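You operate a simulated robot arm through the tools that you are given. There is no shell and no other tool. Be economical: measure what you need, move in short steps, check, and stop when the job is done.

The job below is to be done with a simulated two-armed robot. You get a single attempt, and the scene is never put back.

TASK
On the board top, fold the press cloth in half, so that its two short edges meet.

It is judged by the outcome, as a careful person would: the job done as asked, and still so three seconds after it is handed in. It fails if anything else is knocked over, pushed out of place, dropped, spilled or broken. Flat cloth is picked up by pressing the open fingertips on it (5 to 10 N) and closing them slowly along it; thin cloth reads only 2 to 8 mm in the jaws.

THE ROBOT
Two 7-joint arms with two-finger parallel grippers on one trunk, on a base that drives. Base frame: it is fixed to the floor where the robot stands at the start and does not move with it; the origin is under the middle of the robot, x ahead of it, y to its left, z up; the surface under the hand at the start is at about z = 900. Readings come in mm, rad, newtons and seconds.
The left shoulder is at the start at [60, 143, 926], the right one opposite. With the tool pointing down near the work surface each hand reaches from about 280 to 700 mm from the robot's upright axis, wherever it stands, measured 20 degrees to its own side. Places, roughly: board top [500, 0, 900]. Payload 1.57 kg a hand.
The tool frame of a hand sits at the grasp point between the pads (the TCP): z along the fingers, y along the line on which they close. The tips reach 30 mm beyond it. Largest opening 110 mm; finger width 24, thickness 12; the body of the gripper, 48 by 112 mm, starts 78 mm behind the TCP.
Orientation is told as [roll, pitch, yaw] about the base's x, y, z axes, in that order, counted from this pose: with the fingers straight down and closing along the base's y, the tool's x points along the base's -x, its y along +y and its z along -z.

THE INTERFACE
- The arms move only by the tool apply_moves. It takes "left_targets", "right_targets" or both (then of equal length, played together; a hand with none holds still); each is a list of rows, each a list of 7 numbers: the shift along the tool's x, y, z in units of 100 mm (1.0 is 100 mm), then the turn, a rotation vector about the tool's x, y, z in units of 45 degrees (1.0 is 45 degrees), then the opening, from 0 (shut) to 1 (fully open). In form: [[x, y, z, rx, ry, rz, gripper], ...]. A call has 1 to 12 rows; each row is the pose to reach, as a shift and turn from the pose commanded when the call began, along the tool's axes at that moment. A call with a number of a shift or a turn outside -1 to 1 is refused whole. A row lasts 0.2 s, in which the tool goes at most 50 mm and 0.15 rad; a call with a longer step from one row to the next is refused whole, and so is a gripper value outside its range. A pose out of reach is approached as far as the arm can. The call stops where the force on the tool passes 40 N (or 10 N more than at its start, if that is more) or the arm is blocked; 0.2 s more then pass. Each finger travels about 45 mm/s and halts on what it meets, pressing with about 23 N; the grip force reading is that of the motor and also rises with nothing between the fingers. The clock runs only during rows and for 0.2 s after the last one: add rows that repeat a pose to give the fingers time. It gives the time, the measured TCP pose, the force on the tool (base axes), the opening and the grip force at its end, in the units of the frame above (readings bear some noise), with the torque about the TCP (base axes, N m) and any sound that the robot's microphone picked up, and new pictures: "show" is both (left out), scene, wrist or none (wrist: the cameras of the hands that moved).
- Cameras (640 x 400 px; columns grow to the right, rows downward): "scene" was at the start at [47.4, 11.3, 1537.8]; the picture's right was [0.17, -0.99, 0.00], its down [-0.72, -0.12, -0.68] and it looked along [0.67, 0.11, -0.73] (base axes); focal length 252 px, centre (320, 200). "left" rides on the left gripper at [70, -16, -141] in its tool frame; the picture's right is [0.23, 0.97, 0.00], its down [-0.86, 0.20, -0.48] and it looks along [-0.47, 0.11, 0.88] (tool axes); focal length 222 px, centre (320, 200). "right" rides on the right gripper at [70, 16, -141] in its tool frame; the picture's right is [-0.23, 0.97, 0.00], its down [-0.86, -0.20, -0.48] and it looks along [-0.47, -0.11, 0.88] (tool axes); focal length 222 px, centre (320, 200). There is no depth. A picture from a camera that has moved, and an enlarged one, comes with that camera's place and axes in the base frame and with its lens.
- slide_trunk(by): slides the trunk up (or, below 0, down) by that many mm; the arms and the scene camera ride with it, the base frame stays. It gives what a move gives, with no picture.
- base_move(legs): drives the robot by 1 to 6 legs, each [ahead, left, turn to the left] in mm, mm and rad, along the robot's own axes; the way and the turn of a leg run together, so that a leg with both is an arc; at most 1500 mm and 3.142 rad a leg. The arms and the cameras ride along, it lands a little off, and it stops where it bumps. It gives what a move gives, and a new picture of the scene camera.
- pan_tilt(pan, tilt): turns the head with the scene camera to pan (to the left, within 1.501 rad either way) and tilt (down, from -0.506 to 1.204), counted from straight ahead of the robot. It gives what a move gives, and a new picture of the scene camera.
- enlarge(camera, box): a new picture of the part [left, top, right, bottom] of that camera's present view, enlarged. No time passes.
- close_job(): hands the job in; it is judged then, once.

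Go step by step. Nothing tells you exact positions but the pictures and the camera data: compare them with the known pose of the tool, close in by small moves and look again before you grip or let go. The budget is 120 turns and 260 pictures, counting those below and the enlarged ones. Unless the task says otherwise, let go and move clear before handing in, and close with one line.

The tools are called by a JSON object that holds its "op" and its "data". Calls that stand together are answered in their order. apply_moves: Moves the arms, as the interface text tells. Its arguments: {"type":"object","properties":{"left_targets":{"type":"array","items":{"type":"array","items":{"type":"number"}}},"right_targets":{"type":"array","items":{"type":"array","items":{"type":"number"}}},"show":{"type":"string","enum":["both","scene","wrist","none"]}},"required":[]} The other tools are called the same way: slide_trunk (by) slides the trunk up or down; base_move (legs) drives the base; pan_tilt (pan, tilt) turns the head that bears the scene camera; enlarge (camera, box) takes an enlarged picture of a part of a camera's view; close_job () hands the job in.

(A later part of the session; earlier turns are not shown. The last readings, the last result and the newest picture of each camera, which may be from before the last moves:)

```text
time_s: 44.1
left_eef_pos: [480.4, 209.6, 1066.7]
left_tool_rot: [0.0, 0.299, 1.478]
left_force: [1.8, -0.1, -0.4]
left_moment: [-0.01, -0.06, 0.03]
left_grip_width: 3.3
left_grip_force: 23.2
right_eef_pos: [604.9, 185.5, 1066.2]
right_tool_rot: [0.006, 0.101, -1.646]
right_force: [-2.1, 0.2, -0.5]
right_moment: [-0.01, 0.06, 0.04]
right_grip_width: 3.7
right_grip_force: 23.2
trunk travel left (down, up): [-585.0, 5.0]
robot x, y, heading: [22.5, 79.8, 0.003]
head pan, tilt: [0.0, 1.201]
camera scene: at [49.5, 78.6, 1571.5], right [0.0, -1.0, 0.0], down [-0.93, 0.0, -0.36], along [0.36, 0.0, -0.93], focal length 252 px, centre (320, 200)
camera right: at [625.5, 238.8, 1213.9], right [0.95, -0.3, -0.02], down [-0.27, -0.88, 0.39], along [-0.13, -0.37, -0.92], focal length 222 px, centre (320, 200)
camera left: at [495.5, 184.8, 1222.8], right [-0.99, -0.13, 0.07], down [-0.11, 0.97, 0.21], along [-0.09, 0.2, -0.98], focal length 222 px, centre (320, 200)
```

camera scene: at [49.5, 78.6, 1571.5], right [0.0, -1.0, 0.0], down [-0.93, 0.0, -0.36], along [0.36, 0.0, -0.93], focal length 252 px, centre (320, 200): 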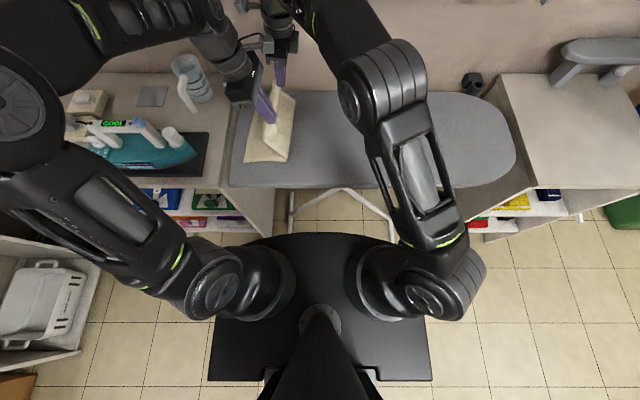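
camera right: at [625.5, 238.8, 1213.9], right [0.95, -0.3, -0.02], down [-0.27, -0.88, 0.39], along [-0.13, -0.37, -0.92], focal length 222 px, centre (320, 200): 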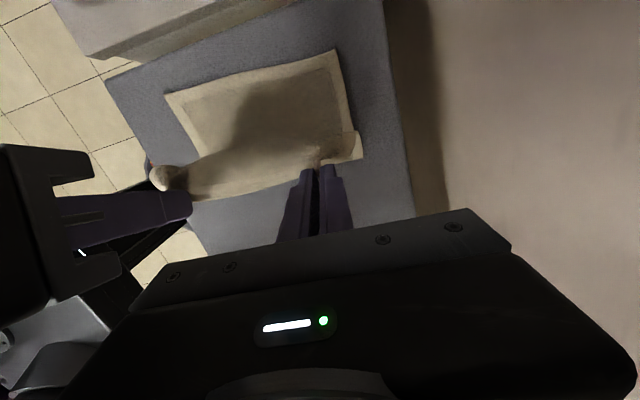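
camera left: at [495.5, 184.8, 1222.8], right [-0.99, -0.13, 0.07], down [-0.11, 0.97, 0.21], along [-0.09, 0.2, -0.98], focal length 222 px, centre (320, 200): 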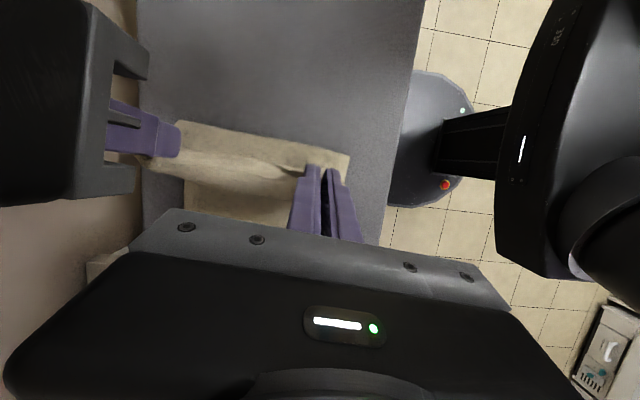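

{"op": "apply_moves", "data": {"left_targets": [[-0.12, 0, 0.01, 0, 0, 0, 0], [-0.25, 0, 0.03, 0, 0, 0, 0], [-0.37, 0.01, 0.05, 0, 0, 0, 0], [-0.5, 0.01, 0.11, 0, 0, 0, 0], [-0.64, 0.02, 0.17, 0, 0, 0, 0], [-0.777, 0.02, 0.24, 0, 0, 0, 0], [-0.88, 0.02, 0.36, 0, 0, 0, 0], [-0.985, 0.02, 0.48, 0, 0, 0, 0]], "right_targets": [[0.1, 0, 0.06, 0, 0.02, 0, 0], [0.21, 0, 0.12, 0, 0.03, 0, 0], [0.31, 0, 0.19, 0, 0.05, 0, 0], [0.41, 0, 0.3, 0, 0.06, 0, 0], [0.51, -0.01, 0.41, 0, 0.08, 0, 0], [0.6, -0.01, 0.52, 0, 0.1, 0, 0], [0.65, -0.01, 0.67, 0, 0.11, 0, 0], [0.69, -0.01, 0.82, 0, 0.127, 0, 0]], "show": "both"}}

{"op": "enlarge", "data": {"camera": "right", "box": [120, 80, 440, 280]}}

{"op": "enlarge", "data": {"camera": "left", "box": [70, 50, 390, 250]}}

```text
time_s: 45.9
left_eef_pos: [486.9, 290.0, 993.4]
left_tool_rot: [0.002, 0.297, 1.481]
left_force: [2.8, 0.6, 0.8]
left_moment: [-0.01, -0.04, 0.01]
left_grip_width: 3.2
left_grip_force: 22.7
right_eef_pos: [610.9, 261.3, 990.7]
right_tool_rot: [0.005, 0.201, -1.644]
right_force: [-2.1, 0.1, -1.0]
right_moment: [-0.03, 0.09, 0.05]
right_grip_width: 3.9
right_grip_force: 22.9
trunk travel left (down, up): [-585.0, 5.0]
robot x, y, heading: [22.7, 79.7, -0.001]
head pan, tilt: [0.0, 1.201]
camera scene: at [50.0, 78.3, 1571.5], right [0.0, -1.0, 0.0], down [-0.93, 0.0, -0.36], along [0.36, 0.0, -0.93], focal length 252 px, centre (320, 200)
camera right: at [630.6, 299.7, 1142.9], right [0.95, -0.29, -0.04], down [-0.27, -0.92, 0.3], along [-0.12, -0.27, -0.95], focal length 222 px, centre (320, 200)
camera left: at [501.8, 265.0, 1148.1], right [-0.99, -0.13, 0.07], down [-0.11, 0.97, 0.21], along [-0.09, 0.2, -0.98], focal length 222 px, centre (320, 200)
```

scene: 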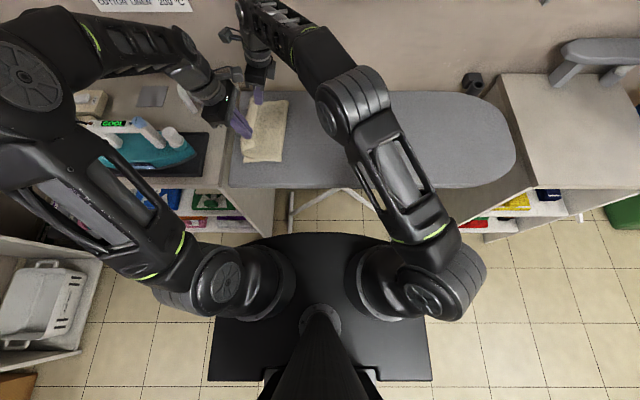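
right: 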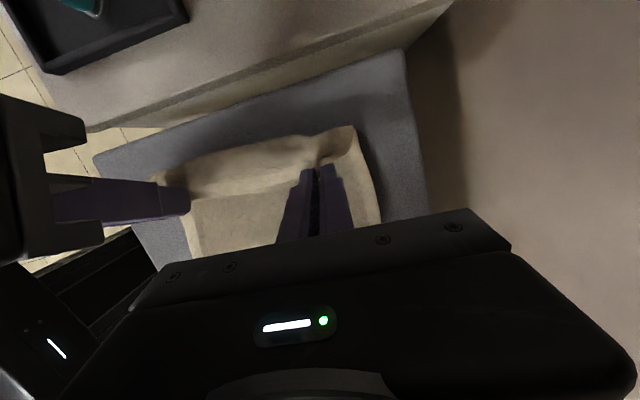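
left: 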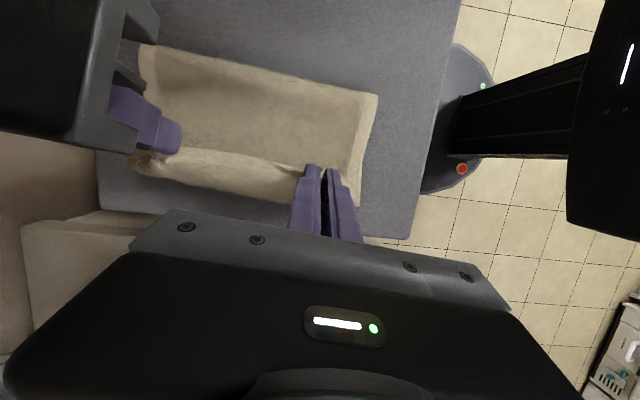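

```text
2.00 times, centred on (280, 180) of right
camera zoom: at [630.6, 299.7, 1142.9], right [0.95, -0.29, -0.04], down [-0.27, -0.92, 0.3], along [-0.12, -0.27, -0.95], focal length 444 px, centre (400, 240)
```

zoom: 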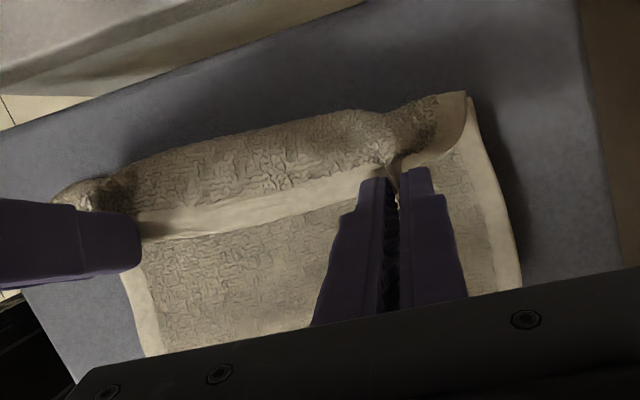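

```text
2.00 times, centred on (230, 150) of left
camera zoom: at [501.8, 265.0, 1148.1], right [-0.99, -0.13, 0.07], down [-0.11, 0.97, 0.21], along [-0.09, 0.2, -0.98], focal length 444 px, centre (500, 300)
```

zoom: 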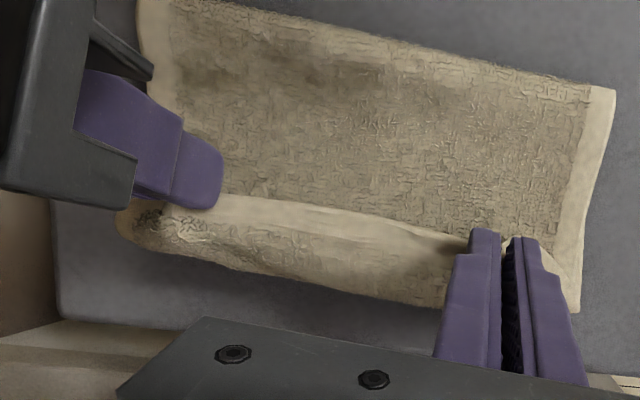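

The clamped hem again forces a bulge toward +y, because the cloth is fairly stiff. I'll set the hem down further back, with a rolled flap. Then I'll flip that flap over with the left hand, gripping with fingers pointing +y and rotating them to point −y, which reverses the hem.

{"op": "apply_moves", "data": {"left_targets": [[0.1, 0, 0.02, 0, 0, 0, 0], [0.22, 0, 0.05, 0, 0, 0, 0], [0.34, 0, 0.1, 0, 0, 0, 0], [0.42, 0, 0.18, 0, 0, 0, 0], [0.5, 0, 0.27, 0, 0, 0, 0], [0.58, 0, 0.37, 0, 0, 0, 0], [0.66, 0, 0.48, 0, 0, 0, 0], [0.68, 0, 0.58, 0, 0, 0, 0]], "right_targets": [[-0.11, 0, 0.01, 0, 0, 0, 0], [-0.23, 0, 0.03, 0, 0, 0, 0], [-0.36, 0, 0.06, 0, 0, 0, 0], [-0.45, 0, 0.1, 0, 0, 0, 0], [-0.53, 0, 0.16, 0, 0, 0, 0], [-0.61, 0, 0.22, 0, 0, 0, 0], [-0.65, 0, 0.29, 0, 0, 0, 0], [-0.65, 0, 0.38, 0, 0, 0, 0]], "show": "wrist"}}

```text
time_s: 47.7
left_eef_pos: [480.0, 207.7, 957.4]
left_tool_rot: [-0.001, 0.298, 1.482]
left_force: [9.5, 1.9, -2.3]
left_moment: [0.08, -0.27, 0.08]
left_grip_width: 3.4
left_grip_force: 22.6
right_eef_pos: [605.7, 205.0, 941.1]
right_tool_rot: [0.004, 0.201, -1.645]
right_force: [-9.3, -2.6, 2.0]
right_moment: [-0.04, 0.28, 0.22]
right_grip_width: 3.8
right_grip_force: 23.4
trunk travel left (down, up): [-585.0, 5.0]
robot x, y, heading: [25.9, 76.3, 0.003]
head pan, tilt: [0.0, 1.201]
camera right: at [625.6, 243.5, 1093.7], right [0.95, -0.29, -0.04], down [-0.27, -0.92, 0.3], along [-0.12, -0.27, -0.95], focal length 222 px, centre (320, 200)
camera left: at [494.3, 182.6, 1113.0], right [-0.99, -0.13, 0.06], down [-0.11, 0.97, 0.21], along [-0.09, 0.2, -0.98], focal length 222 px, centre (320, 200)
```

right: 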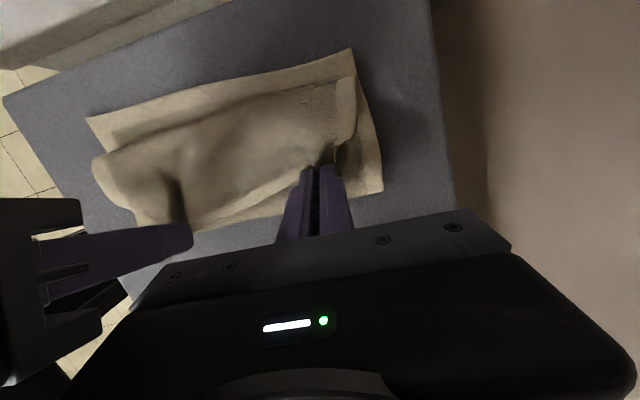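
left: 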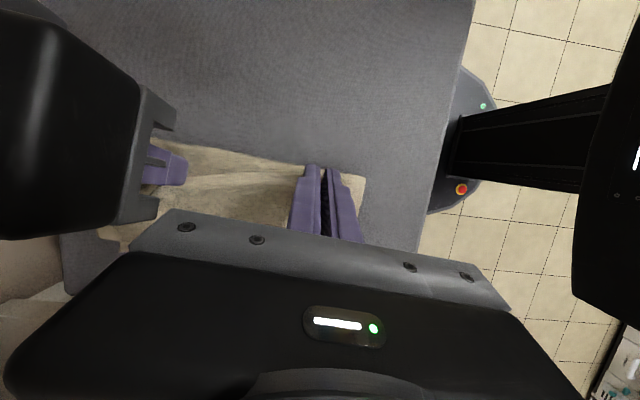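

{"op": "apply_moves", "data": {"left_targets": [[-0.02, 0, 0.06, 0, 0, 0, 0], [-0.04, 0, 0.13, 0, 0, 0, 0], [-0.04, 0, 0.13, 0, 0, 0, 0.1], [-0.04, 0, 0.13, 0, 0, 0, 0.2], [-0.04, 0, 0.13, 0, 0, 0, 0.25], [-0.04, 0, 0.0, 0, 0, 0, 0.25], [0.0, 0, -0.3, 0, 0, 0, 0.25], [0.0, 0, -0.6, 0, 0, 0, 0.25], [0.0, 0, -1, 0, 0, 0, 0.25]], "right_targets": [[0, 0, 0, 0, 0, 0, 0], [0, 0, 0, 0, 0, 0, 0], [0, 0, 0, 0, 0, 0, 0.1], [0, 0, 0, 0, 0, 0, 0.2], [0, 0, 0, 0, 0, 0, 0.25], [0, 0, -0.1, 0, 0, 0, 0.25], [0, 0, -0.4, 0, 0, 0, 0.25], [-0.1, 0, -0.8, 0, 0, 0, 0.25], [-0.4, 0, -1, 0, 0, 0, 0.25]], "show": "both"}}

{"op": "enlarge", "data": {"camera": "right", "box": [80, 20, 440, 245]}}

{"op": "enlarge", "data": {"camera": "left", "box": [70, 50, 390, 250]}}

```text
time_s: 49.7
left_eef_pos: [481.7, 237.0, 1054.0]
left_tool_rot: [0.001, 0.299, 1.484]
left_force: [-0.5, 0.5, 0.2]
left_moment: [-0.01, -0.02, 0.0]
left_grip_width: 27.6
left_grip_force: 0.1
right_eef_pos: [598.6, 146.4, 1030.9]
right_tool_rot: [0.007, 0.201, -1.643]
right_force: [-0.2, 0.1, 0.4]
right_moment: [0.02, 0.01, 0.0]
right_grip_width: 27.6
right_grip_force: 0.1
trunk travel left (down, up): [-585.0, 5.0]
robot x, y, heading: [25.5, 79.0, 0.002]
head pan, tilt: [0.0, 1.201]
camera scene: at [48.5, 77.1, 1571.4], right [0.0, -1.0, 0.0], down [-0.93, 0.0, -0.36], along [0.36, 0.0, -0.93], focal length 252 px, centre (320, 200)
camera right: at [619.1, 184.6, 1184.2], right [0.95, -0.29, -0.04], down [-0.27, -0.92, 0.3], along [-0.12, -0.27, -0.95], focal length 222 px, centre (320, 200)
camera left: at [495.8, 210.6, 1209.1], right [-0.99, -0.13, 0.07], down [-0.11, 0.97, 0.21], along [-0.09, 0.2, -0.98], focal length 222 px, centre (320, 200)
```

scene: 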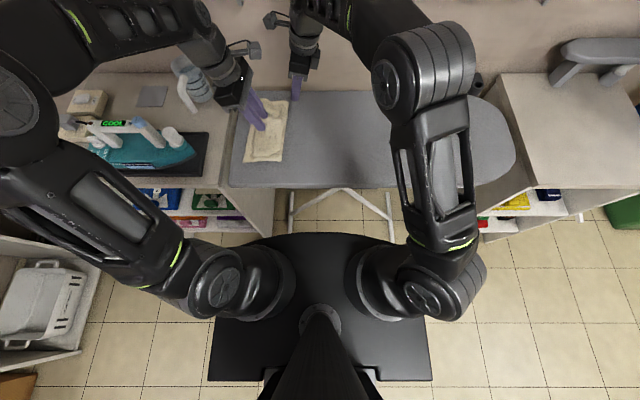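
right: 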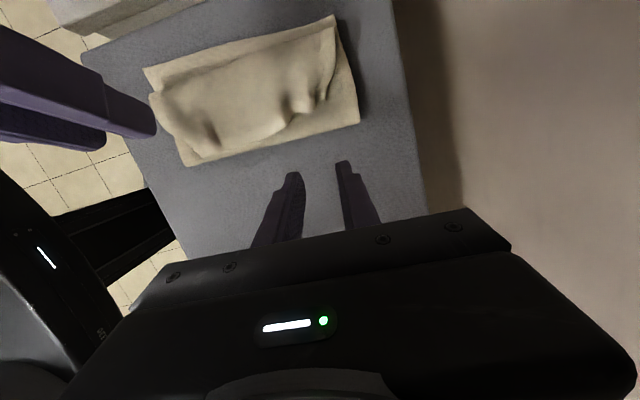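
left: 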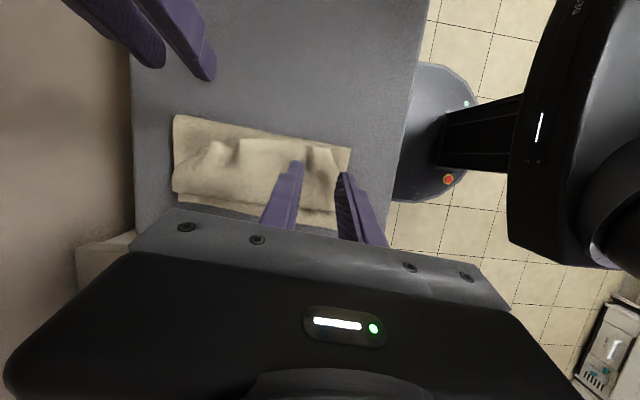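

```text
1.78 times, centred on (260, 132) of right
camera zoom: at [619.1, 184.6, 1184.2], right [0.95, -0.29, -0.04], down [-0.27, -0.92, 0.3], along [-0.12, -0.27, -0.95], focal length 395 px, centre (427, 320)
```

zoom: 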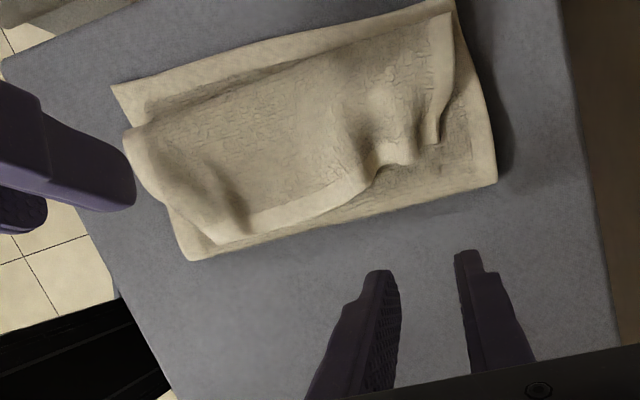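

```text
2.00 times, centred on (230, 150) of left
camera zoom: at [495.8, 210.6, 1209.1], right [-0.99, -0.13, 0.07], down [-0.11, 0.97, 0.21], along [-0.09, 0.2, -0.98], focal length 444 px, centre (500, 300)
```

zoom: 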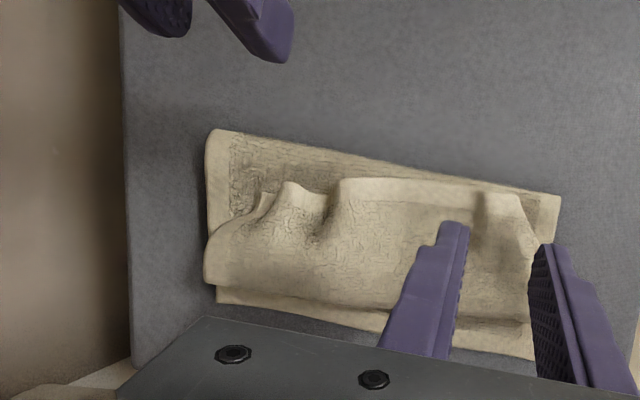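

Now the lower layer is clear, and a flap about 75 mm wide lies on top with its hem at y≈203. I'll park the right hand out of the way, then flip the flap at its middle with the left hand alone.

{"op": "apply_moves", "data": {"right_targets": [[-0.2, -0.2, -0.25, 0, 0, 0, 0.2], [-0.5, -0.45, -0.4, 0, 0, 0, 0.2], [-0.75, -0.7, -0.4, 0, 0, 0, 0.1], [-0.98, -0.95, -0.4, 0, 0, 0, 0.1]], "show": "none"}}

{"op": "apply_moves", "data": {"right_targets": [[-0.3, 0, 0, 0, 0, 0, 0.1], [-0.6, 0, -0.1, 0, 0, 0, 0.1], [-0.98, 0, -0.2, 0, 0, 0, 0.1]], "show": "scene"}}

```text
time_s: 50.7
left_eef_pos: [480.3, 236.0, 1052.8]
left_tool_rot: [0.001, 0.299, 1.483]
left_force: [-0.5, -0.9, -0.6]
left_moment: [0.01, -0.03, -0.01]
left_grip_width: 27.6
left_grip_force: 0.1
right_eef_pos: [498.0, 47.7, 1050.2]
right_tool_rot: [0.009, 0.203, -1.645]
right_force: [0.2, 0.7, 0.1]
right_moment: [0.03, -0.01, -0.02]
right_grip_width: 11.0
right_grip_force: 0.0
trunk travel left (down, up): [-585.0, 5.0]
robot x, y, heading: [22.8, 79.3, 0.0]
head pan, tilt: [0.0, 1.201]
```

```text
time_s: 51.5
left_eef_pos: [481.2, 235.6, 1053.3]
left_tool_rot: [0.0, 0.296, 1.483]
left_force: [1.3, 0.1, 0.0]
left_moment: [0.03, 0.04, -0.02]
left_grip_width: 27.5
left_grip_force: 0.1
right_eef_pos: [490.8, -51.5, 1049.1]
right_tool_rot: [0.006, 0.204, -1.644]
right_force: [0.1, 1.0, -0.7]
right_moment: [0.04, -0.02, 0.01]
right_grip_width: 10.8
right_grip_force: 0.0
trunk travel left (down, up): [-585.0, 5.0]
robot x, y, heading: [21.4, 79.9, 0.005]
head pan, tilt: [0.0, 1.201]
camera scene: at [49.0, 76.5, 1571.5], right [0.0, -1.0, 0.0], down [-0.93, 0.0, -0.36], along [0.36, 0.0, -0.93], focal length 252 px, centre (320, 200)
```

scene: 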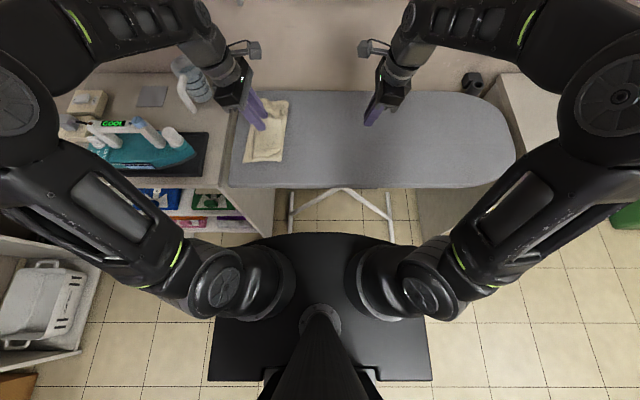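

{"op": "apply_moves", "data": {"left_targets": [[0.1, -0.12, 0.05, 0, -0.167, 0, 0.25], [0.21, -0.24, 0.15, 0, -0.333, 0, 0.25], [0.32, -0.37, 0.28, 0, -0.5, 0, 0.25], [0.42, -0.49, 0.4, 0, -0.667, 0, 0.25], [0.53, -0.61, 0.53, 0, -0.833, 0, 0.25], [0.638, -0.735, 0.656, 0, -1, 0, 0.25]], "right_targets": [[-0.3, 0, 0, 0, 0, 0, 0.1], [-0.6, 0, 0, 0, 0, 0, 0.1], [-0.9, 0, -0.1, 0, 0, 0, 0.1], [-0.98, -0.2, -0.2, 0, 0, 0, 0.1], [-0.98, -0.4, -0.3, 0, 0, 0, 0.1], [-0.98, -0.6, -0.4, 0, 0, 0, 0.1]], "show": "both"}}

```text
time_s: 52.9
left_eef_pos: [547.7, 149.5, 1009.5]
left_tool_rot: [0.001, -0.49, 1.482]
left_force: [0.1, -0.5, -0.4]
left_moment: [-0.01, 0.01, 0.01]
left_grip_width: 27.6
left_grip_force: 0.0
right_eef_pos: [423.2, -150.7, 1069.2]
right_tool_rot: [0.007, 0.201, -1.646]
right_force: [0.7, -0.1, 0.5]
right_moment: [0.0, -0.02, -0.03]
right_grip_width: 11.1
right_grip_force: 0.0
trunk travel left (down, up): [-585.0, 5.0]
robot x, y, heading: [29.2, 82.5, 0.001]
head pan, tilt: [0.0, 1.201]
camera scene: at [49.0, 76.6, 1571.5], right [0.0, -1.0, 0.0], down [-0.93, 0.0, -0.36], along [0.36, 0.0, -0.93], focal length 252 px, centre (320, 200)
camera right: at [441.9, -112.0, 1221.6], right [0.95, -0.29, -0.04], down [-0.27, -0.92, 0.3], along [-0.12, -0.27, -0.95], focal length 222 px, centre (320, 200)
camera left: at [552.8, 21.9, 1101.2], right [-0.99, -0.11, -0.11], down [-0.15, 0.54, 0.82], along [-0.03, 0.83, -0.56], focal length 222 px, centre (320, 200)
```

scene: 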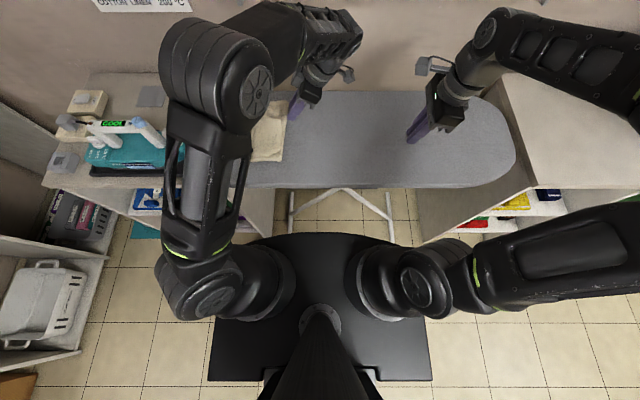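
right: 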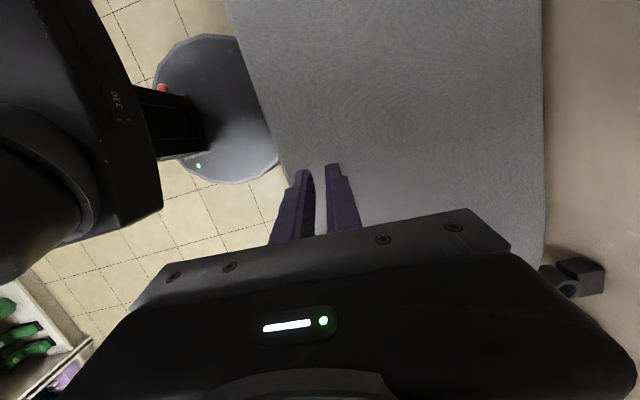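
left: 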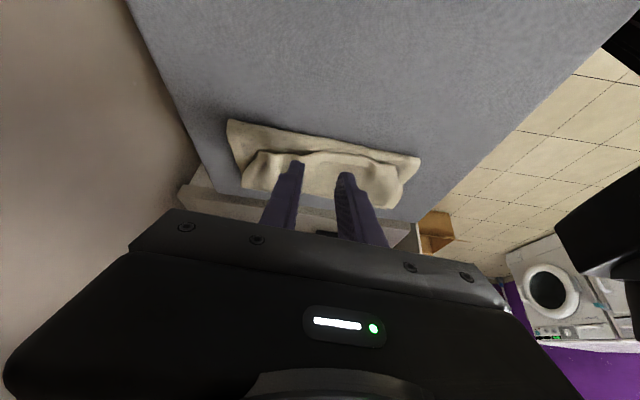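

{"op": "apply_moves", "data": {"left_targets": [[-0.04, 0, 0.14, 0, -0.1, 0, 0.3], [-0.08, 0.01, 0.28, 0, -0.2, 0, 0.3], [-0.12, 0.016, 0.42, 0, -0.3, 0, 0.3], [-0.155, 0.016, 0.559, 0, -0.376, 0, 0.3]], "show": "wrist"}}

{"op": "enlarge", "data": {"camera": "left", "box": [180, 70, 500, 270]}}

```text
time_s: 53.9
left_eef_pos: [550.2, 190.7, 967.3]
left_tool_rot: [-0.001, -0.784, 1.482]
left_force: [0.1, -0.8, 0.1]
left_moment: [-0.02, 0.0, -0.01]
left_grip_width: 32.9
left_grip_force: 0.1
right_eef_pos: [422.7, -150.4, 1067.7]
right_tool_rot: [0.008, 0.203, -1.644]
right_force: [-0.2, 0.1, 0.7]
right_moment: [-0.02, -0.01, -0.06]
right_grip_width: 10.9
right_grip_force: 0.0
trunk travel left (down, up): [-585.0, 5.0]
robot x, y, heading: [24.8, 75.9, 0.002]
head pan, tilt: [0.0, 1.201]
camera left: at [553.3, 41.7, 1018.3], right [-0.98, -0.07, -0.16], down [-0.17, 0.28, 0.94], along [-0.02, 0.96, -0.29], focal length 222 px, centre (320, 200)
```

left: 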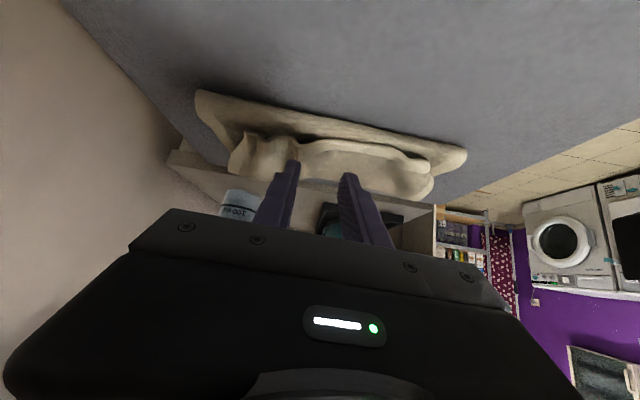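

```text
2.00 times, centred on (340, 170) of left
camera zoom: at [553.3, 41.7, 1018.3], right [-0.98, -0.07, -0.16], down [-0.17, 0.28, 0.94], along [-0.02, 0.96, -0.29], focal length 444 px, centre (280, 260)
```

zoom: 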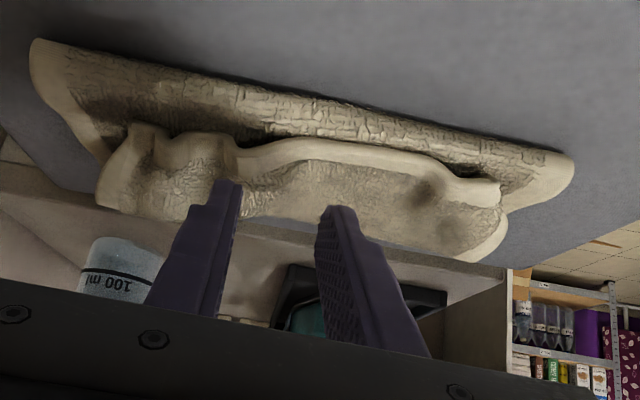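

The hem floats slightly above the layer below. I'll press the tilted fingertips on the hem edge at its middle.

{"op": "apply_moves", "data": {"left_targets": [[0.04, 0, 0.06, 0, 0, 0, 0.3], [0.08, 0, 0.11, 0, 0, 0, 0.3], [0.12, 0, 0.162, 0, 0, 0, 0.3]], "show": "wrist"}}

{"op": "enlarge", "data": {"camera": "left", "box": [180, 70, 500, 270]}}

```text
time_s: 54.7
left_eef_pos: [549.9, 192.5, 946.5]
left_tool_rot: [0.001, -0.782, 1.481]
left_force: [-0.1, -0.2, -1.3]
left_moment: [0.0, 0.0, -0.02]
left_grip_width: 33.2
left_grip_force: 0.2
right_eef_pos: [422.2, -149.7, 1068.2]
right_tool_rot: [0.007, 0.203, -1.644]
right_force: [0.0, -0.2, -0.3]
right_moment: [0.05, -0.02, 0.01]
right_grip_width: 11.2
right_grip_force: 0.0
trunk travel left (down, up): [-585.0, 5.0]
robot x, y, heading: [23.9, 76.6, 0.002]
head pan, tilt: [0.0, 1.201]
camera left: at [553.3, 44.3, 998.0], right [-0.98, -0.07, -0.16], down [-0.17, 0.29, 0.94], along [-0.02, 0.96, -0.29], focal length 222 px, centre (320, 200)
```

left: 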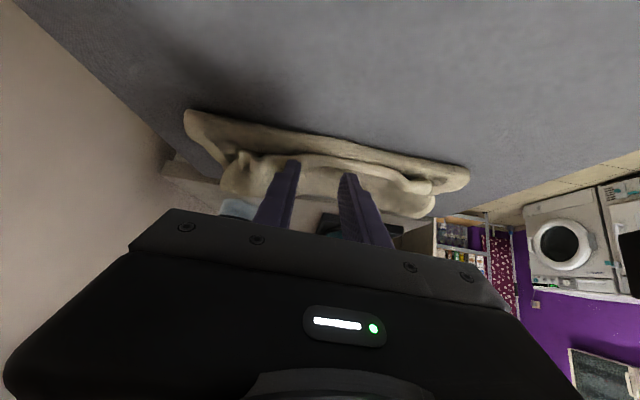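

```text
2.00 times, centred on (340, 170) of left
camera zoom: at [553.3, 44.3, 998.0], right [-0.98, -0.07, -0.16], down [-0.17, 0.29, 0.94], along [-0.02, 0.96, -0.29], focal length 444 px, centre (280, 260)
```

zoom: 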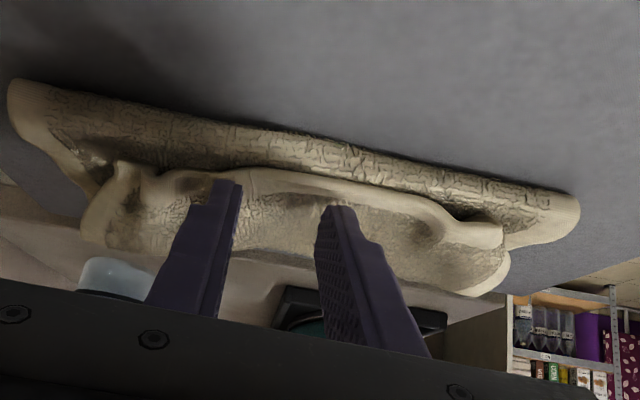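

{"op": "apply_moves", "data": {"left_targets": [[0.02, 0, 0.02, 0, 0, 0, 0.3], [0.042, 0, 0.042, 0, 0, 0, 0.3], [0.042, 0, 0.042, 0, 0, 0, 0.3]], "show": "none"}}

```text
time_s: 55.5
left_eef_pos: [549.7, 193.5, 940.1]
left_tool_rot: [0.001, -0.783, 1.48]
left_force: [-1.0, -0.1, 0.2]
left_moment: [0.02, 0.0, 0.01]
left_grip_width: 32.9
left_grip_force: 0.1
right_eef_pos: [422.0, -150.1, 1069.3]
right_tool_rot: [0.007, 0.202, -1.644]
right_force: [-0.1, -0.1, -0.4]
right_moment: [0.03, -0.01, 0.02]
right_grip_width: 11.0
right_grip_force: 0.1
trunk travel left (down, up): [-585.0, 5.0]
robot x, y, heading: [21.5, 76.9, 0.003]
head pan, tilt: [0.0, 1.201]
```

{"op": "apply_moves", "data": {"left_targets": [[0.014, 0, 0.014, 0, 0, 0, 0.3], [0.028, 0, 0.028, 0, 0, 0, 0.3], [0.028, 0, 0.028, 0, 0, 0, 0.3]], "show": "wrist"}}

{"op": "enlarge", "data": {"camera": "left", "box": [180, 70, 500, 270]}}

```text
time_s: 56.3
left_eef_pos: [550.4, 192.9, 937.8]
left_tool_rot: [-0.001, -0.782, 1.481]
left_force: [0.6, 0.3, 5.7]
left_moment: [0.11, 0.06, -0.03]
left_grip_width: 32.9
left_grip_force: 0.1
right_eef_pos: [423.8, -151.2, 1069.7]
right_tool_rot: [0.007, 0.204, -1.643]
right_force: [-0.1, 0.1, 0.3]
right_moment: [0.01, 0.01, 0.01]
right_grip_width: 11.0
right_grip_force: 0.1
trunk travel left (down, up): [-585.0, 5.0]
robot x, y, heading: [29.5, 81.0, 0.006]
head pan, tilt: [0.0, 1.201]
camera left: at [552.7, 44.4, 988.3], right [-0.98, -0.07, -0.16], down [-0.18, 0.29, 0.94], along [-0.02, 0.96, -0.29], focal length 222 px, centre (320, 200)
```

left: 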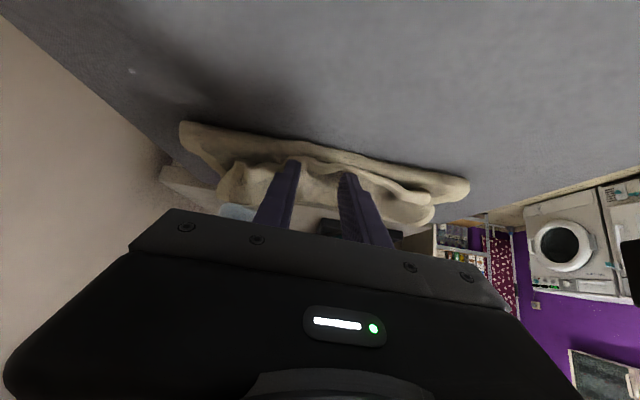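

```text
2.00 times, centred on (340, 170) of left
camera zoom: at [552.7, 44.4, 988.3], right [-0.98, -0.07, -0.16], down [-0.18, 0.29, 0.94], along [-0.02, 0.96, -0.29], focal length 444 px, centre (280, 260)
```

zoom: 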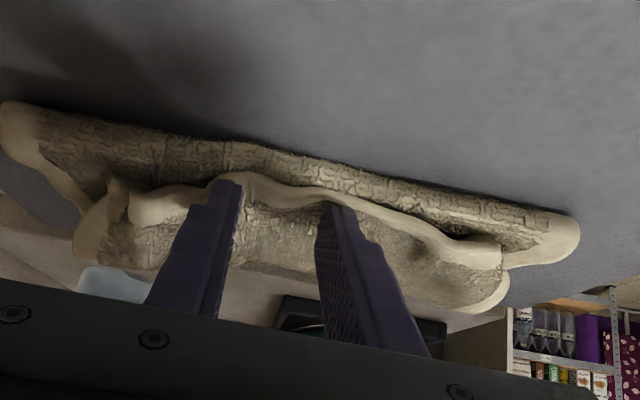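

Contact at 5.7 N on the hem. Closing slowly.

{"op": "apply_moves", "data": {"left_targets": [[0.003, 0, 0.003, 0, 0, 0, 0.27], [0.003, 0, 0.003, 0, 0, 0, 0.24], [0.003, 0, 0.003, 0, 0, 0, 0.21], [0.003, 0, 0.003, 0, 0, 0, 0.18], [0.003, 0, 0.003, 0, 0, 0, 0.15], [0.003, 0, 0.003, 0, 0, 0, 0.12], [0.003, 0, 0.003, 0, 0, 0, 0.09], [0.003, 0, 0.003, 0, 0, 0, 0.06], [0.003, 0, 0.003, 0, 0, 0, 0.03], [0.003, 0, 0.003, 0, 0, 0, 0], [0, 0, 0, 0, 0, 0, 0], [0, 0, 0, 0, 0, 0, 0]], "show": "wrist"}}

{"op": "enlarge", "data": {"camera": "left", "box": [180, 70, 500, 270]}}

```text
time_s: 58.9
left_eef_pos: [548.4, 192.9, 937.4]
left_tool_rot: [-0.001, -0.783, 1.483]
left_force: [-1.3, 1.1, 4.8]
left_moment: [0.09, 0.04, 0.0]
left_grip_width: 6.1
left_grip_force: 22.9
right_eef_pos: [422.8, -150.4, 1069.0]
right_tool_rot: [0.008, 0.202, -1.643]
right_force: [0.7, -0.7, -0.2]
right_moment: [0.0, 0.02, -0.02]
right_grip_width: 10.9
right_grip_force: 0.1
trunk travel left (down, up): [-585.0, 5.0]
robot x, y, heading: [24.0, 82.0, -0.0]
head pan, tilt: [0.0, 1.201]
camera left: at [552.5, 44.4, 988.1], right [-0.98, -0.07, -0.16], down [-0.17, 0.29, 0.94], along [-0.02, 0.96, -0.29], focal length 222 px, centre (320, 200)
```

left: 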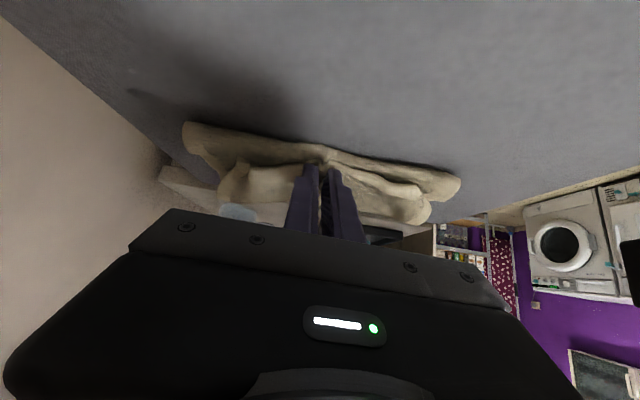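

```text
2.00 times, centred on (340, 170) of left
camera zoom: at [552.5, 44.4, 988.1], right [-0.98, -0.07, -0.16], down [-0.17, 0.29, 0.94], along [-0.02, 0.96, -0.29], focal length 444 px, centre (280, 260)
```

zoom: 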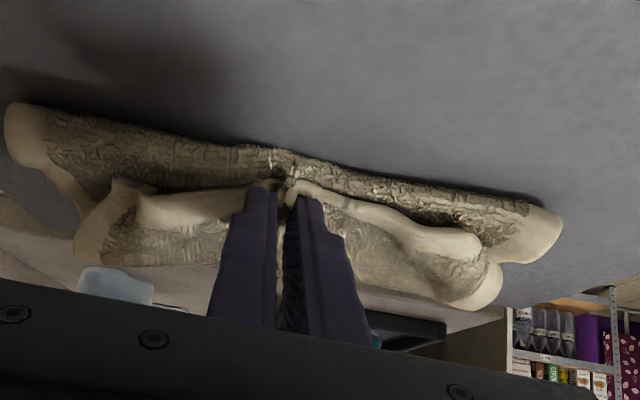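

{"op": "apply_moves", "data": {"left_targets": [[-0.07, 0, -0.07, 0, 0, 0, 0], [-0.15, 0, -0.1, 0, 0, 0, 0], [-0.23, 0, -0.1, 0, 0, 0, 0], [-0.317, 0, -0.106, 0, 0, 0, 0]], "show": "wrist"}}

{"op": "enlarge", "data": {"camera": "left", "box": [180, 70, 500, 270]}}

```text
time_s: 59.9
left_eef_pos: [551.3, 207.8, 967.4]
left_tool_rot: [0.001, -0.782, 1.482]
left_force: [0.1, 0.1, -0.9]
left_moment: [-0.04, -0.03, 0.05]
left_grip_width: 6.2
left_grip_force: 23.2
right_eef_pos: [422.7, -149.1, 1069.4]
right_tool_rot: [0.008, 0.202, -1.646]
right_force: [0.1, -0.3, 0.0]
right_moment: [-0.03, -0.01, 0.02]
right_grip_width: 11.1
right_grip_force: 0.0
trunk travel left (down, up): [-585.0, 5.0]
robot x, y, heading: [24.5, 80.4, 0.0]
head pan, tilt: [0.0, 1.201]
camera left: at [554.4, 58.9, 1018.1], right [-0.98, -0.07, -0.16], down [-0.17, 0.29, 0.94], along [-0.02, 0.96, -0.29], focal length 222 px, centre (320, 200)
```

left: 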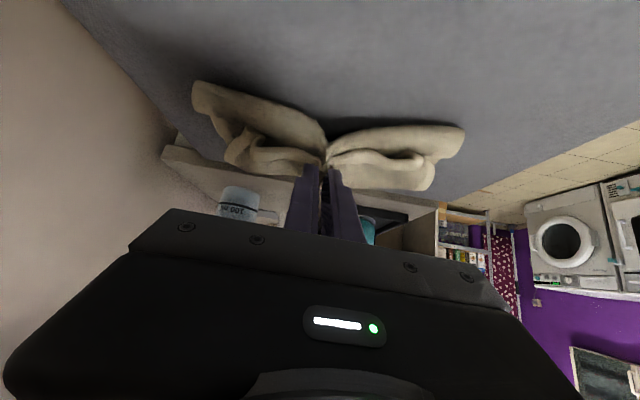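

```text
2.00 times, centred on (340, 170) of left
camera zoom: at [554.4, 58.9, 1018.1], right [-0.98, -0.07, -0.16], down [-0.17, 0.29, 0.94], along [-0.02, 0.96, -0.29], focal length 444 px, centre (280, 260)
```

zoom: 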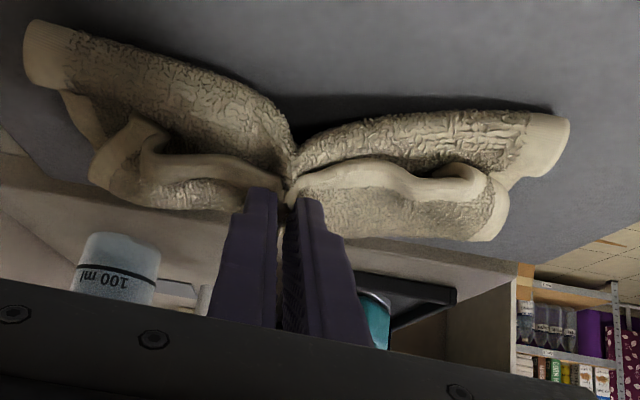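

The jaws caught two layers (6 mm) this time. I'll put it back, release, and back off for a fresh look.

{"op": "apply_moves", "data": {"left_targets": [[0.08, 0, 0, 0, 0, 0, 0], [0.16, 0, 0.03, 0, 0, 0, 0], [0.24, 0, 0.06, 0, 0, 0, 0], [0.29, 0, 0.08, 0, 0, 0, 0], [0.29, 0, 0.08, 0, 0, 0, 0.1], [0.29, 0, 0.08, 0, 0, 0, 0.22], [0.29, 0, 0.08, 0, 0, 0, 0.3], [0.29, 0, -0.2, 0, 0.05, 0, 0.3], [0.29, 0, -0.5, 0, 0.15, 0, 0.3], [0.2, 0, -0.9, 0, 0.3, 0, 0.3]], "show": "wrist"}}

```text
time_s: 62.1
left_eef_pos: [543.2, 130.6, 1017.3]
left_tool_rot: [0.0, -0.547, 1.48]
left_force: [0.3, 0.8, -0.1]
left_moment: [-0.03, -0.02, -0.03]
left_grip_width: 33.0
left_grip_force: 0.0
right_eef_pos: [421.7, -150.5, 1070.1]
right_tool_rot: [0.006, 0.202, -1.645]
right_force: [-0.2, -0.5, -0.6]
right_moment: [0.02, -0.01, 0.02]
right_grip_width: 10.9
right_grip_force: 0.0
trunk travel left (down, up): [-585.0, 5.0]
robot x, y, heading: [28.5, 80.6, 0.001]
head pan, tilt: [0.0, 1.201]
camera left: at [547.5, -2.3, 1101.6], right [-0.99, -0.11, -0.12], down [-0.16, 0.5, 0.85], along [-0.03, 0.86, -0.51], focal length 222 px, centre (320, 200)
```

left: 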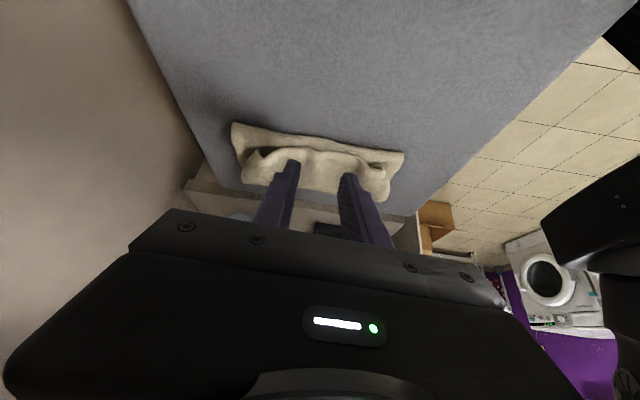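

{"op": "apply_moves", "data": {"left_targets": [[-0.08, 0.1, 0.05, 0, 0.12, 0, 0.25], [-0.17, 0.2, 0.15, 0, 0.24, 0, 0.25], [-0.25, 0.3, 0.24, 0, 0.36, 0, 0.25], [-0.33, 0.4, 0.32, 0, 0.48, 0, 0.25], [-0.42, 0.5, 0.41, 0, 0.6, 0, 0.25], [-0.5, 0.595, 0.5, 0, 0.697, 0, 0.25]], "right_targets": [[0, 0.15, 0, 0, 0, 0, 0.25], [0.2, 0.3, 0.05, 0, 0.06, 0, 0.25], [0.4, 0.45, 0.1, 0, 0.12, 0, 0.25], [0.6, 0.6, 0.15, 0, 0.18, 0, 0.25], [0.8, 0.75, 0.2, 0, 0.24, 0, 0.25], [0.99, 0.88, 0.2, 0, 0.3, 0, 0.25]], "show": "none"}}

```text
time_s: 63.5
left_eef_pos: [491.8, 206.3, 999.9]
left_tool_rot: [0.0, 0.003, 1.483]
left_force: [0.3, -0.4, -0.3]
left_moment: [0.01, 0.0, 0.0]
left_grip_width: 27.8
left_grip_force: 0.1
right_eef_pos: [519.1, -55.1, 1069.7]
right_tool_rot: [0.009, 0.438, -1.643]
right_force: [0.4, -0.3, 1.3]
right_moment: [0.0, -0.03, -0.01]
right_grip_width: 27.5
right_grip_force: 0.1
trunk travel left (down, up): [-585.0, 5.0]
robot x, y, heading: [23.5, 80.5, 0.0]
head pan, tilt: [0.0, 1.201]
```

{"op": "apply_moves", "data": {"right_targets": [[0.14, 0.15, 0.1, 0, 0.05, 0, 0.25], [0.28, 0.3, 0.22, 0, 0.1, 0, 0.25], [0.42, 0.45, 0.35, 0, 0.16, 0, 0.25], [0.55, 0.6, 0.47, 0, 0.22, 0, 0.25], [0.69, 0.735, 0.6, 0, 0.27, 0, 0.25], [0.83, 0.735, 0.72, 0, 0.318, 0, 0.25]], "show": "both"}}

{"op": "enlarge", "data": {"camera": "right", "box": [120, 0, 440, 200]}}

```text
time_s: 64.9
left_eef_pos: [490.9, 203.5, 999.2]
left_tool_rot: [0.0, 0.0, 1.481]
left_force: [0.4, 0.4, 0.3]
left_moment: [-0.02, -0.02, -0.01]
left_grip_width: 27.6
left_grip_force: 0.1
right_eef_pos: [601.0, 44.6, 1040.7]
right_tool_rot: [0.009, 0.687, -1.641]
right_force: [0.3, 0.5, -0.2]
right_moment: [-0.01, 0.02, 0.03]
right_grip_width: 27.4
right_grip_force: 0.1
trunk travel left (down, up): [-585.0, 5.0]
robot x, y, heading: [17.9, 77.4, 0.008]
head pan, tilt: [0.0, 1.201]
camera scene: at [49.3, 78.0, 1571.5], right [0.0, -1.0, 0.0], down [-0.93, 0.0, -0.36], along [0.36, 0.0, -0.93], focal length 252 px, centre (320, 200)
camera right: at [614.3, 7.1, 1194.1], right [0.96, -0.25, -0.14], down [-0.27, -0.95, -0.17], along [-0.09, 0.2, -0.97], focal length 222 px, centre (320, 200)
```

scene: 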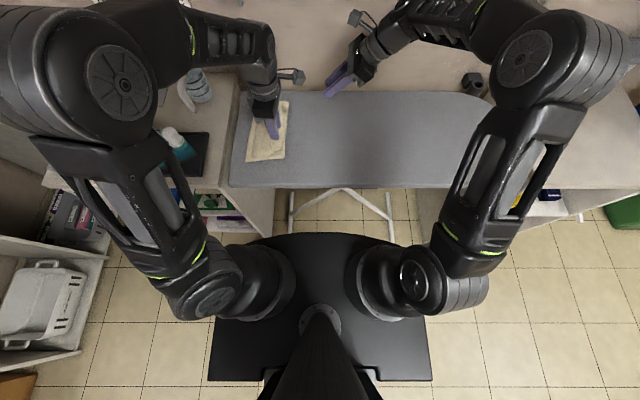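
right: 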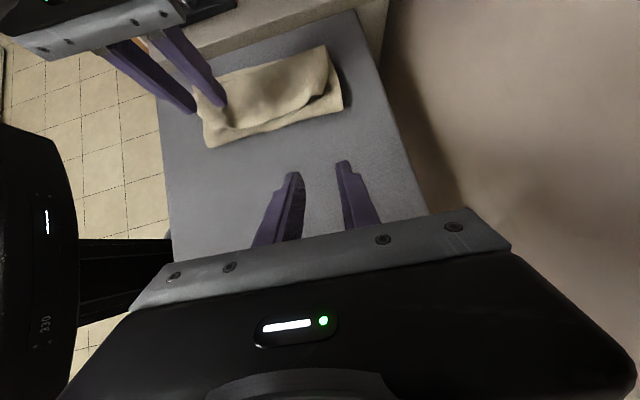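

```text
2.00 times, centred on (280, 100) of right
camera zoom: at [614.3, 7.1, 1194.1], right [0.96, -0.25, -0.14], down [-0.27, -0.95, -0.17], along [-0.09, 0.2, -0.97], focal length 444 px, centre (400, 400)
```

zoom: 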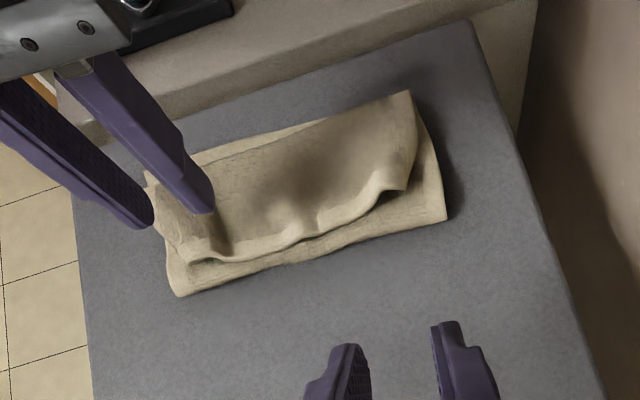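

I'll grip the flap's hem with both hands, pressing lightly: the left vertical near x=500, the right tilted near x=600.

{"op": "apply_moves", "data": {"left_targets": [[0, 0, 0, 0, 0, 0, 0.22], [0, -0.03, 0.1, 0, 0, 0, 0.22], [0.03, -0.06, 0.2, 0, 0, 0, 0.22], [0.07, -0.097, 0.35, 0, 0, 0, 0.22], [0.07, -0.097, 0.5, 0, 0, 0, 0.22]], "right_targets": [[0.09, -0.02, 0.17, 0, 0, 0, 0.22], [0.18, -0.04, 0.35, 0, 0, 0, 0.22], [0.27, -0.05, 0.52, 0, 0, 0, 0.22], [0.36, -0.07, 0.7, 0, 0, 0, 0.22], [0.44, -0.086, 0.878, 0, 0, 0, 0.22]], "show": "none"}}

{"op": "apply_moves", "data": {"right_targets": [[0.08, -0.02, 0.27, 0, 0, 0, 0.22], [0.16, -0.04, 0.54, 0, 0, 0, 0.22], [0.236, -0.05, 0.79, 0, 0, 0, 0.22]], "show": "both"}}

{"op": "enlarge", "data": {"camera": "right", "box": [120, 60, 440, 260]}}

{"op": "enlarge", "data": {"camera": "left", "box": [100, 60, 420, 260]}}

```text
time_s: 66.1
left_eef_pos: [501.0, 197.0, 949.6]
left_tool_rot: [-0.001, 0.001, 1.48]
left_force: [-0.3, -0.8, -0.3]
left_moment: [-0.02, 0.01, 0.02]
left_grip_width: 24.3
left_grip_force: 0.1
right_eef_pos: [598.6, 135.5, 998.3]
right_tool_rot: [0.009, 0.686, -1.64]
right_force: [0.0, -0.7, 0.3]
right_moment: [0.01, -0.02, -0.03]
right_grip_width: 24.2
right_grip_force: 0.1
trunk travel left (down, up): [-585.0, 5.0]
robot x, y, heading: [23.8, 79.2, 0.003]
head pan, tilt: [0.0, 1.201]
```

```text
time_s: 66.9
left_eef_pos: [500.7, 201.5, 947.8]
left_tool_rot: [0.005, -0.003, 1.491]
left_force: [8.2, 24.8, -13.9]
left_moment: [-1.64, 1.37, 1.59]
left_grip_width: 24.2
left_grip_force: 0.0
right_eef_pos: [599.9, 200.9, 953.5]
right_tool_rot: [0.009, 0.685, -1.641]
right_force: [-7.4, -24.9, 13.5]
right_moment: [1.51, 0.04, 0.97]
right_grip_width: 24.3
right_grip_force: 0.0
trunk travel left (down, up): [-585.0, 5.0]
robot x, y, heading: [23.6, 83.3, 0.0]
head pan, tilt: [0.0, 1.201]
camera scene: at [49.9, 78.6, 1571.5], right [0.0, -1.0, 0.0], down [-0.93, 0.0, -0.36], along [0.36, 0.0, -0.93], focal length 252 px, centre (320, 200)
camera right: at [614.1, 164.7, 1107.3], right [0.96, -0.25, -0.14], down [-0.27, -0.95, -0.17], along [-0.09, 0.2, -0.98], focal length 222 px, centre (320, 200)
```

scene: 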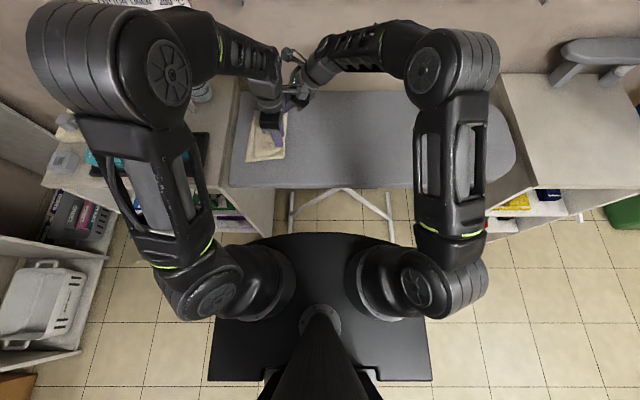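
right: 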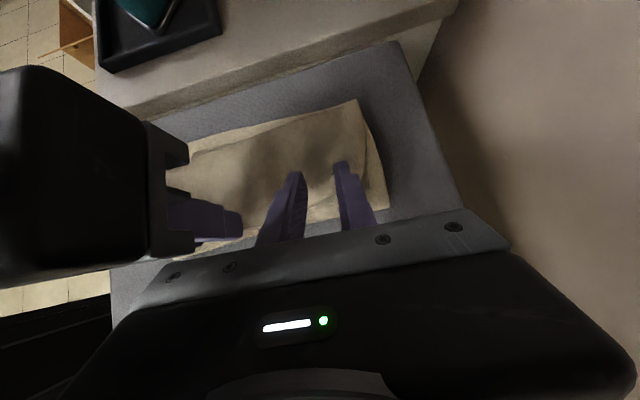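

```text
2.00 times, centred on (280, 160) of right
camera zoom: at [614.1, 164.7, 1107.3], right [0.96, -0.25, -0.14], down [-0.27, -0.95, -0.17], along [-0.09, 0.2, -0.98], focal length 444 px, centre (400, 280)
```

zoom: 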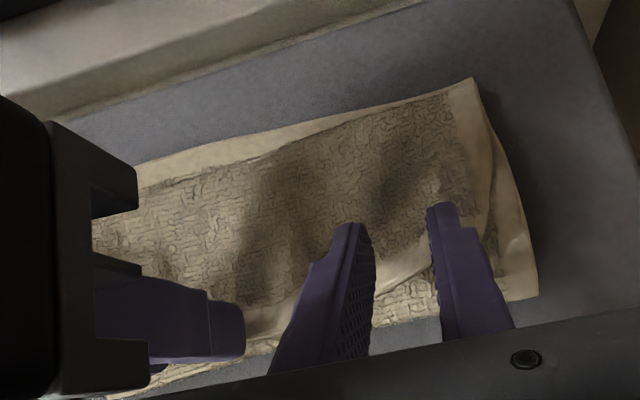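

```text
2.00 times, centred on (260, 160) of left
camera zoom: at [512.1, 132.0, 1088.8], right [-0.99, -0.15, 0.0], down [-0.13, 0.87, 0.48], along [-0.08, 0.48, -0.88], focal length 444 px, centre (440, 280)
```

zoom: 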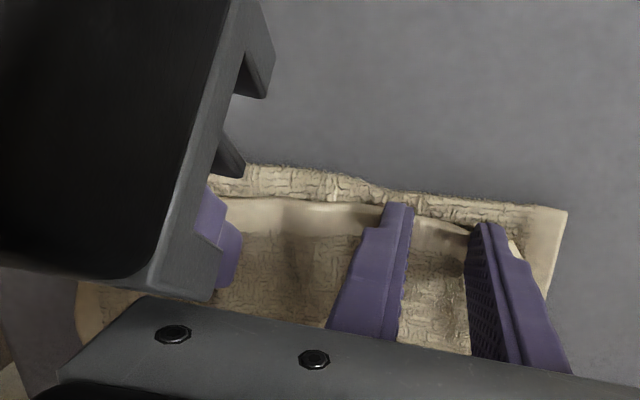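

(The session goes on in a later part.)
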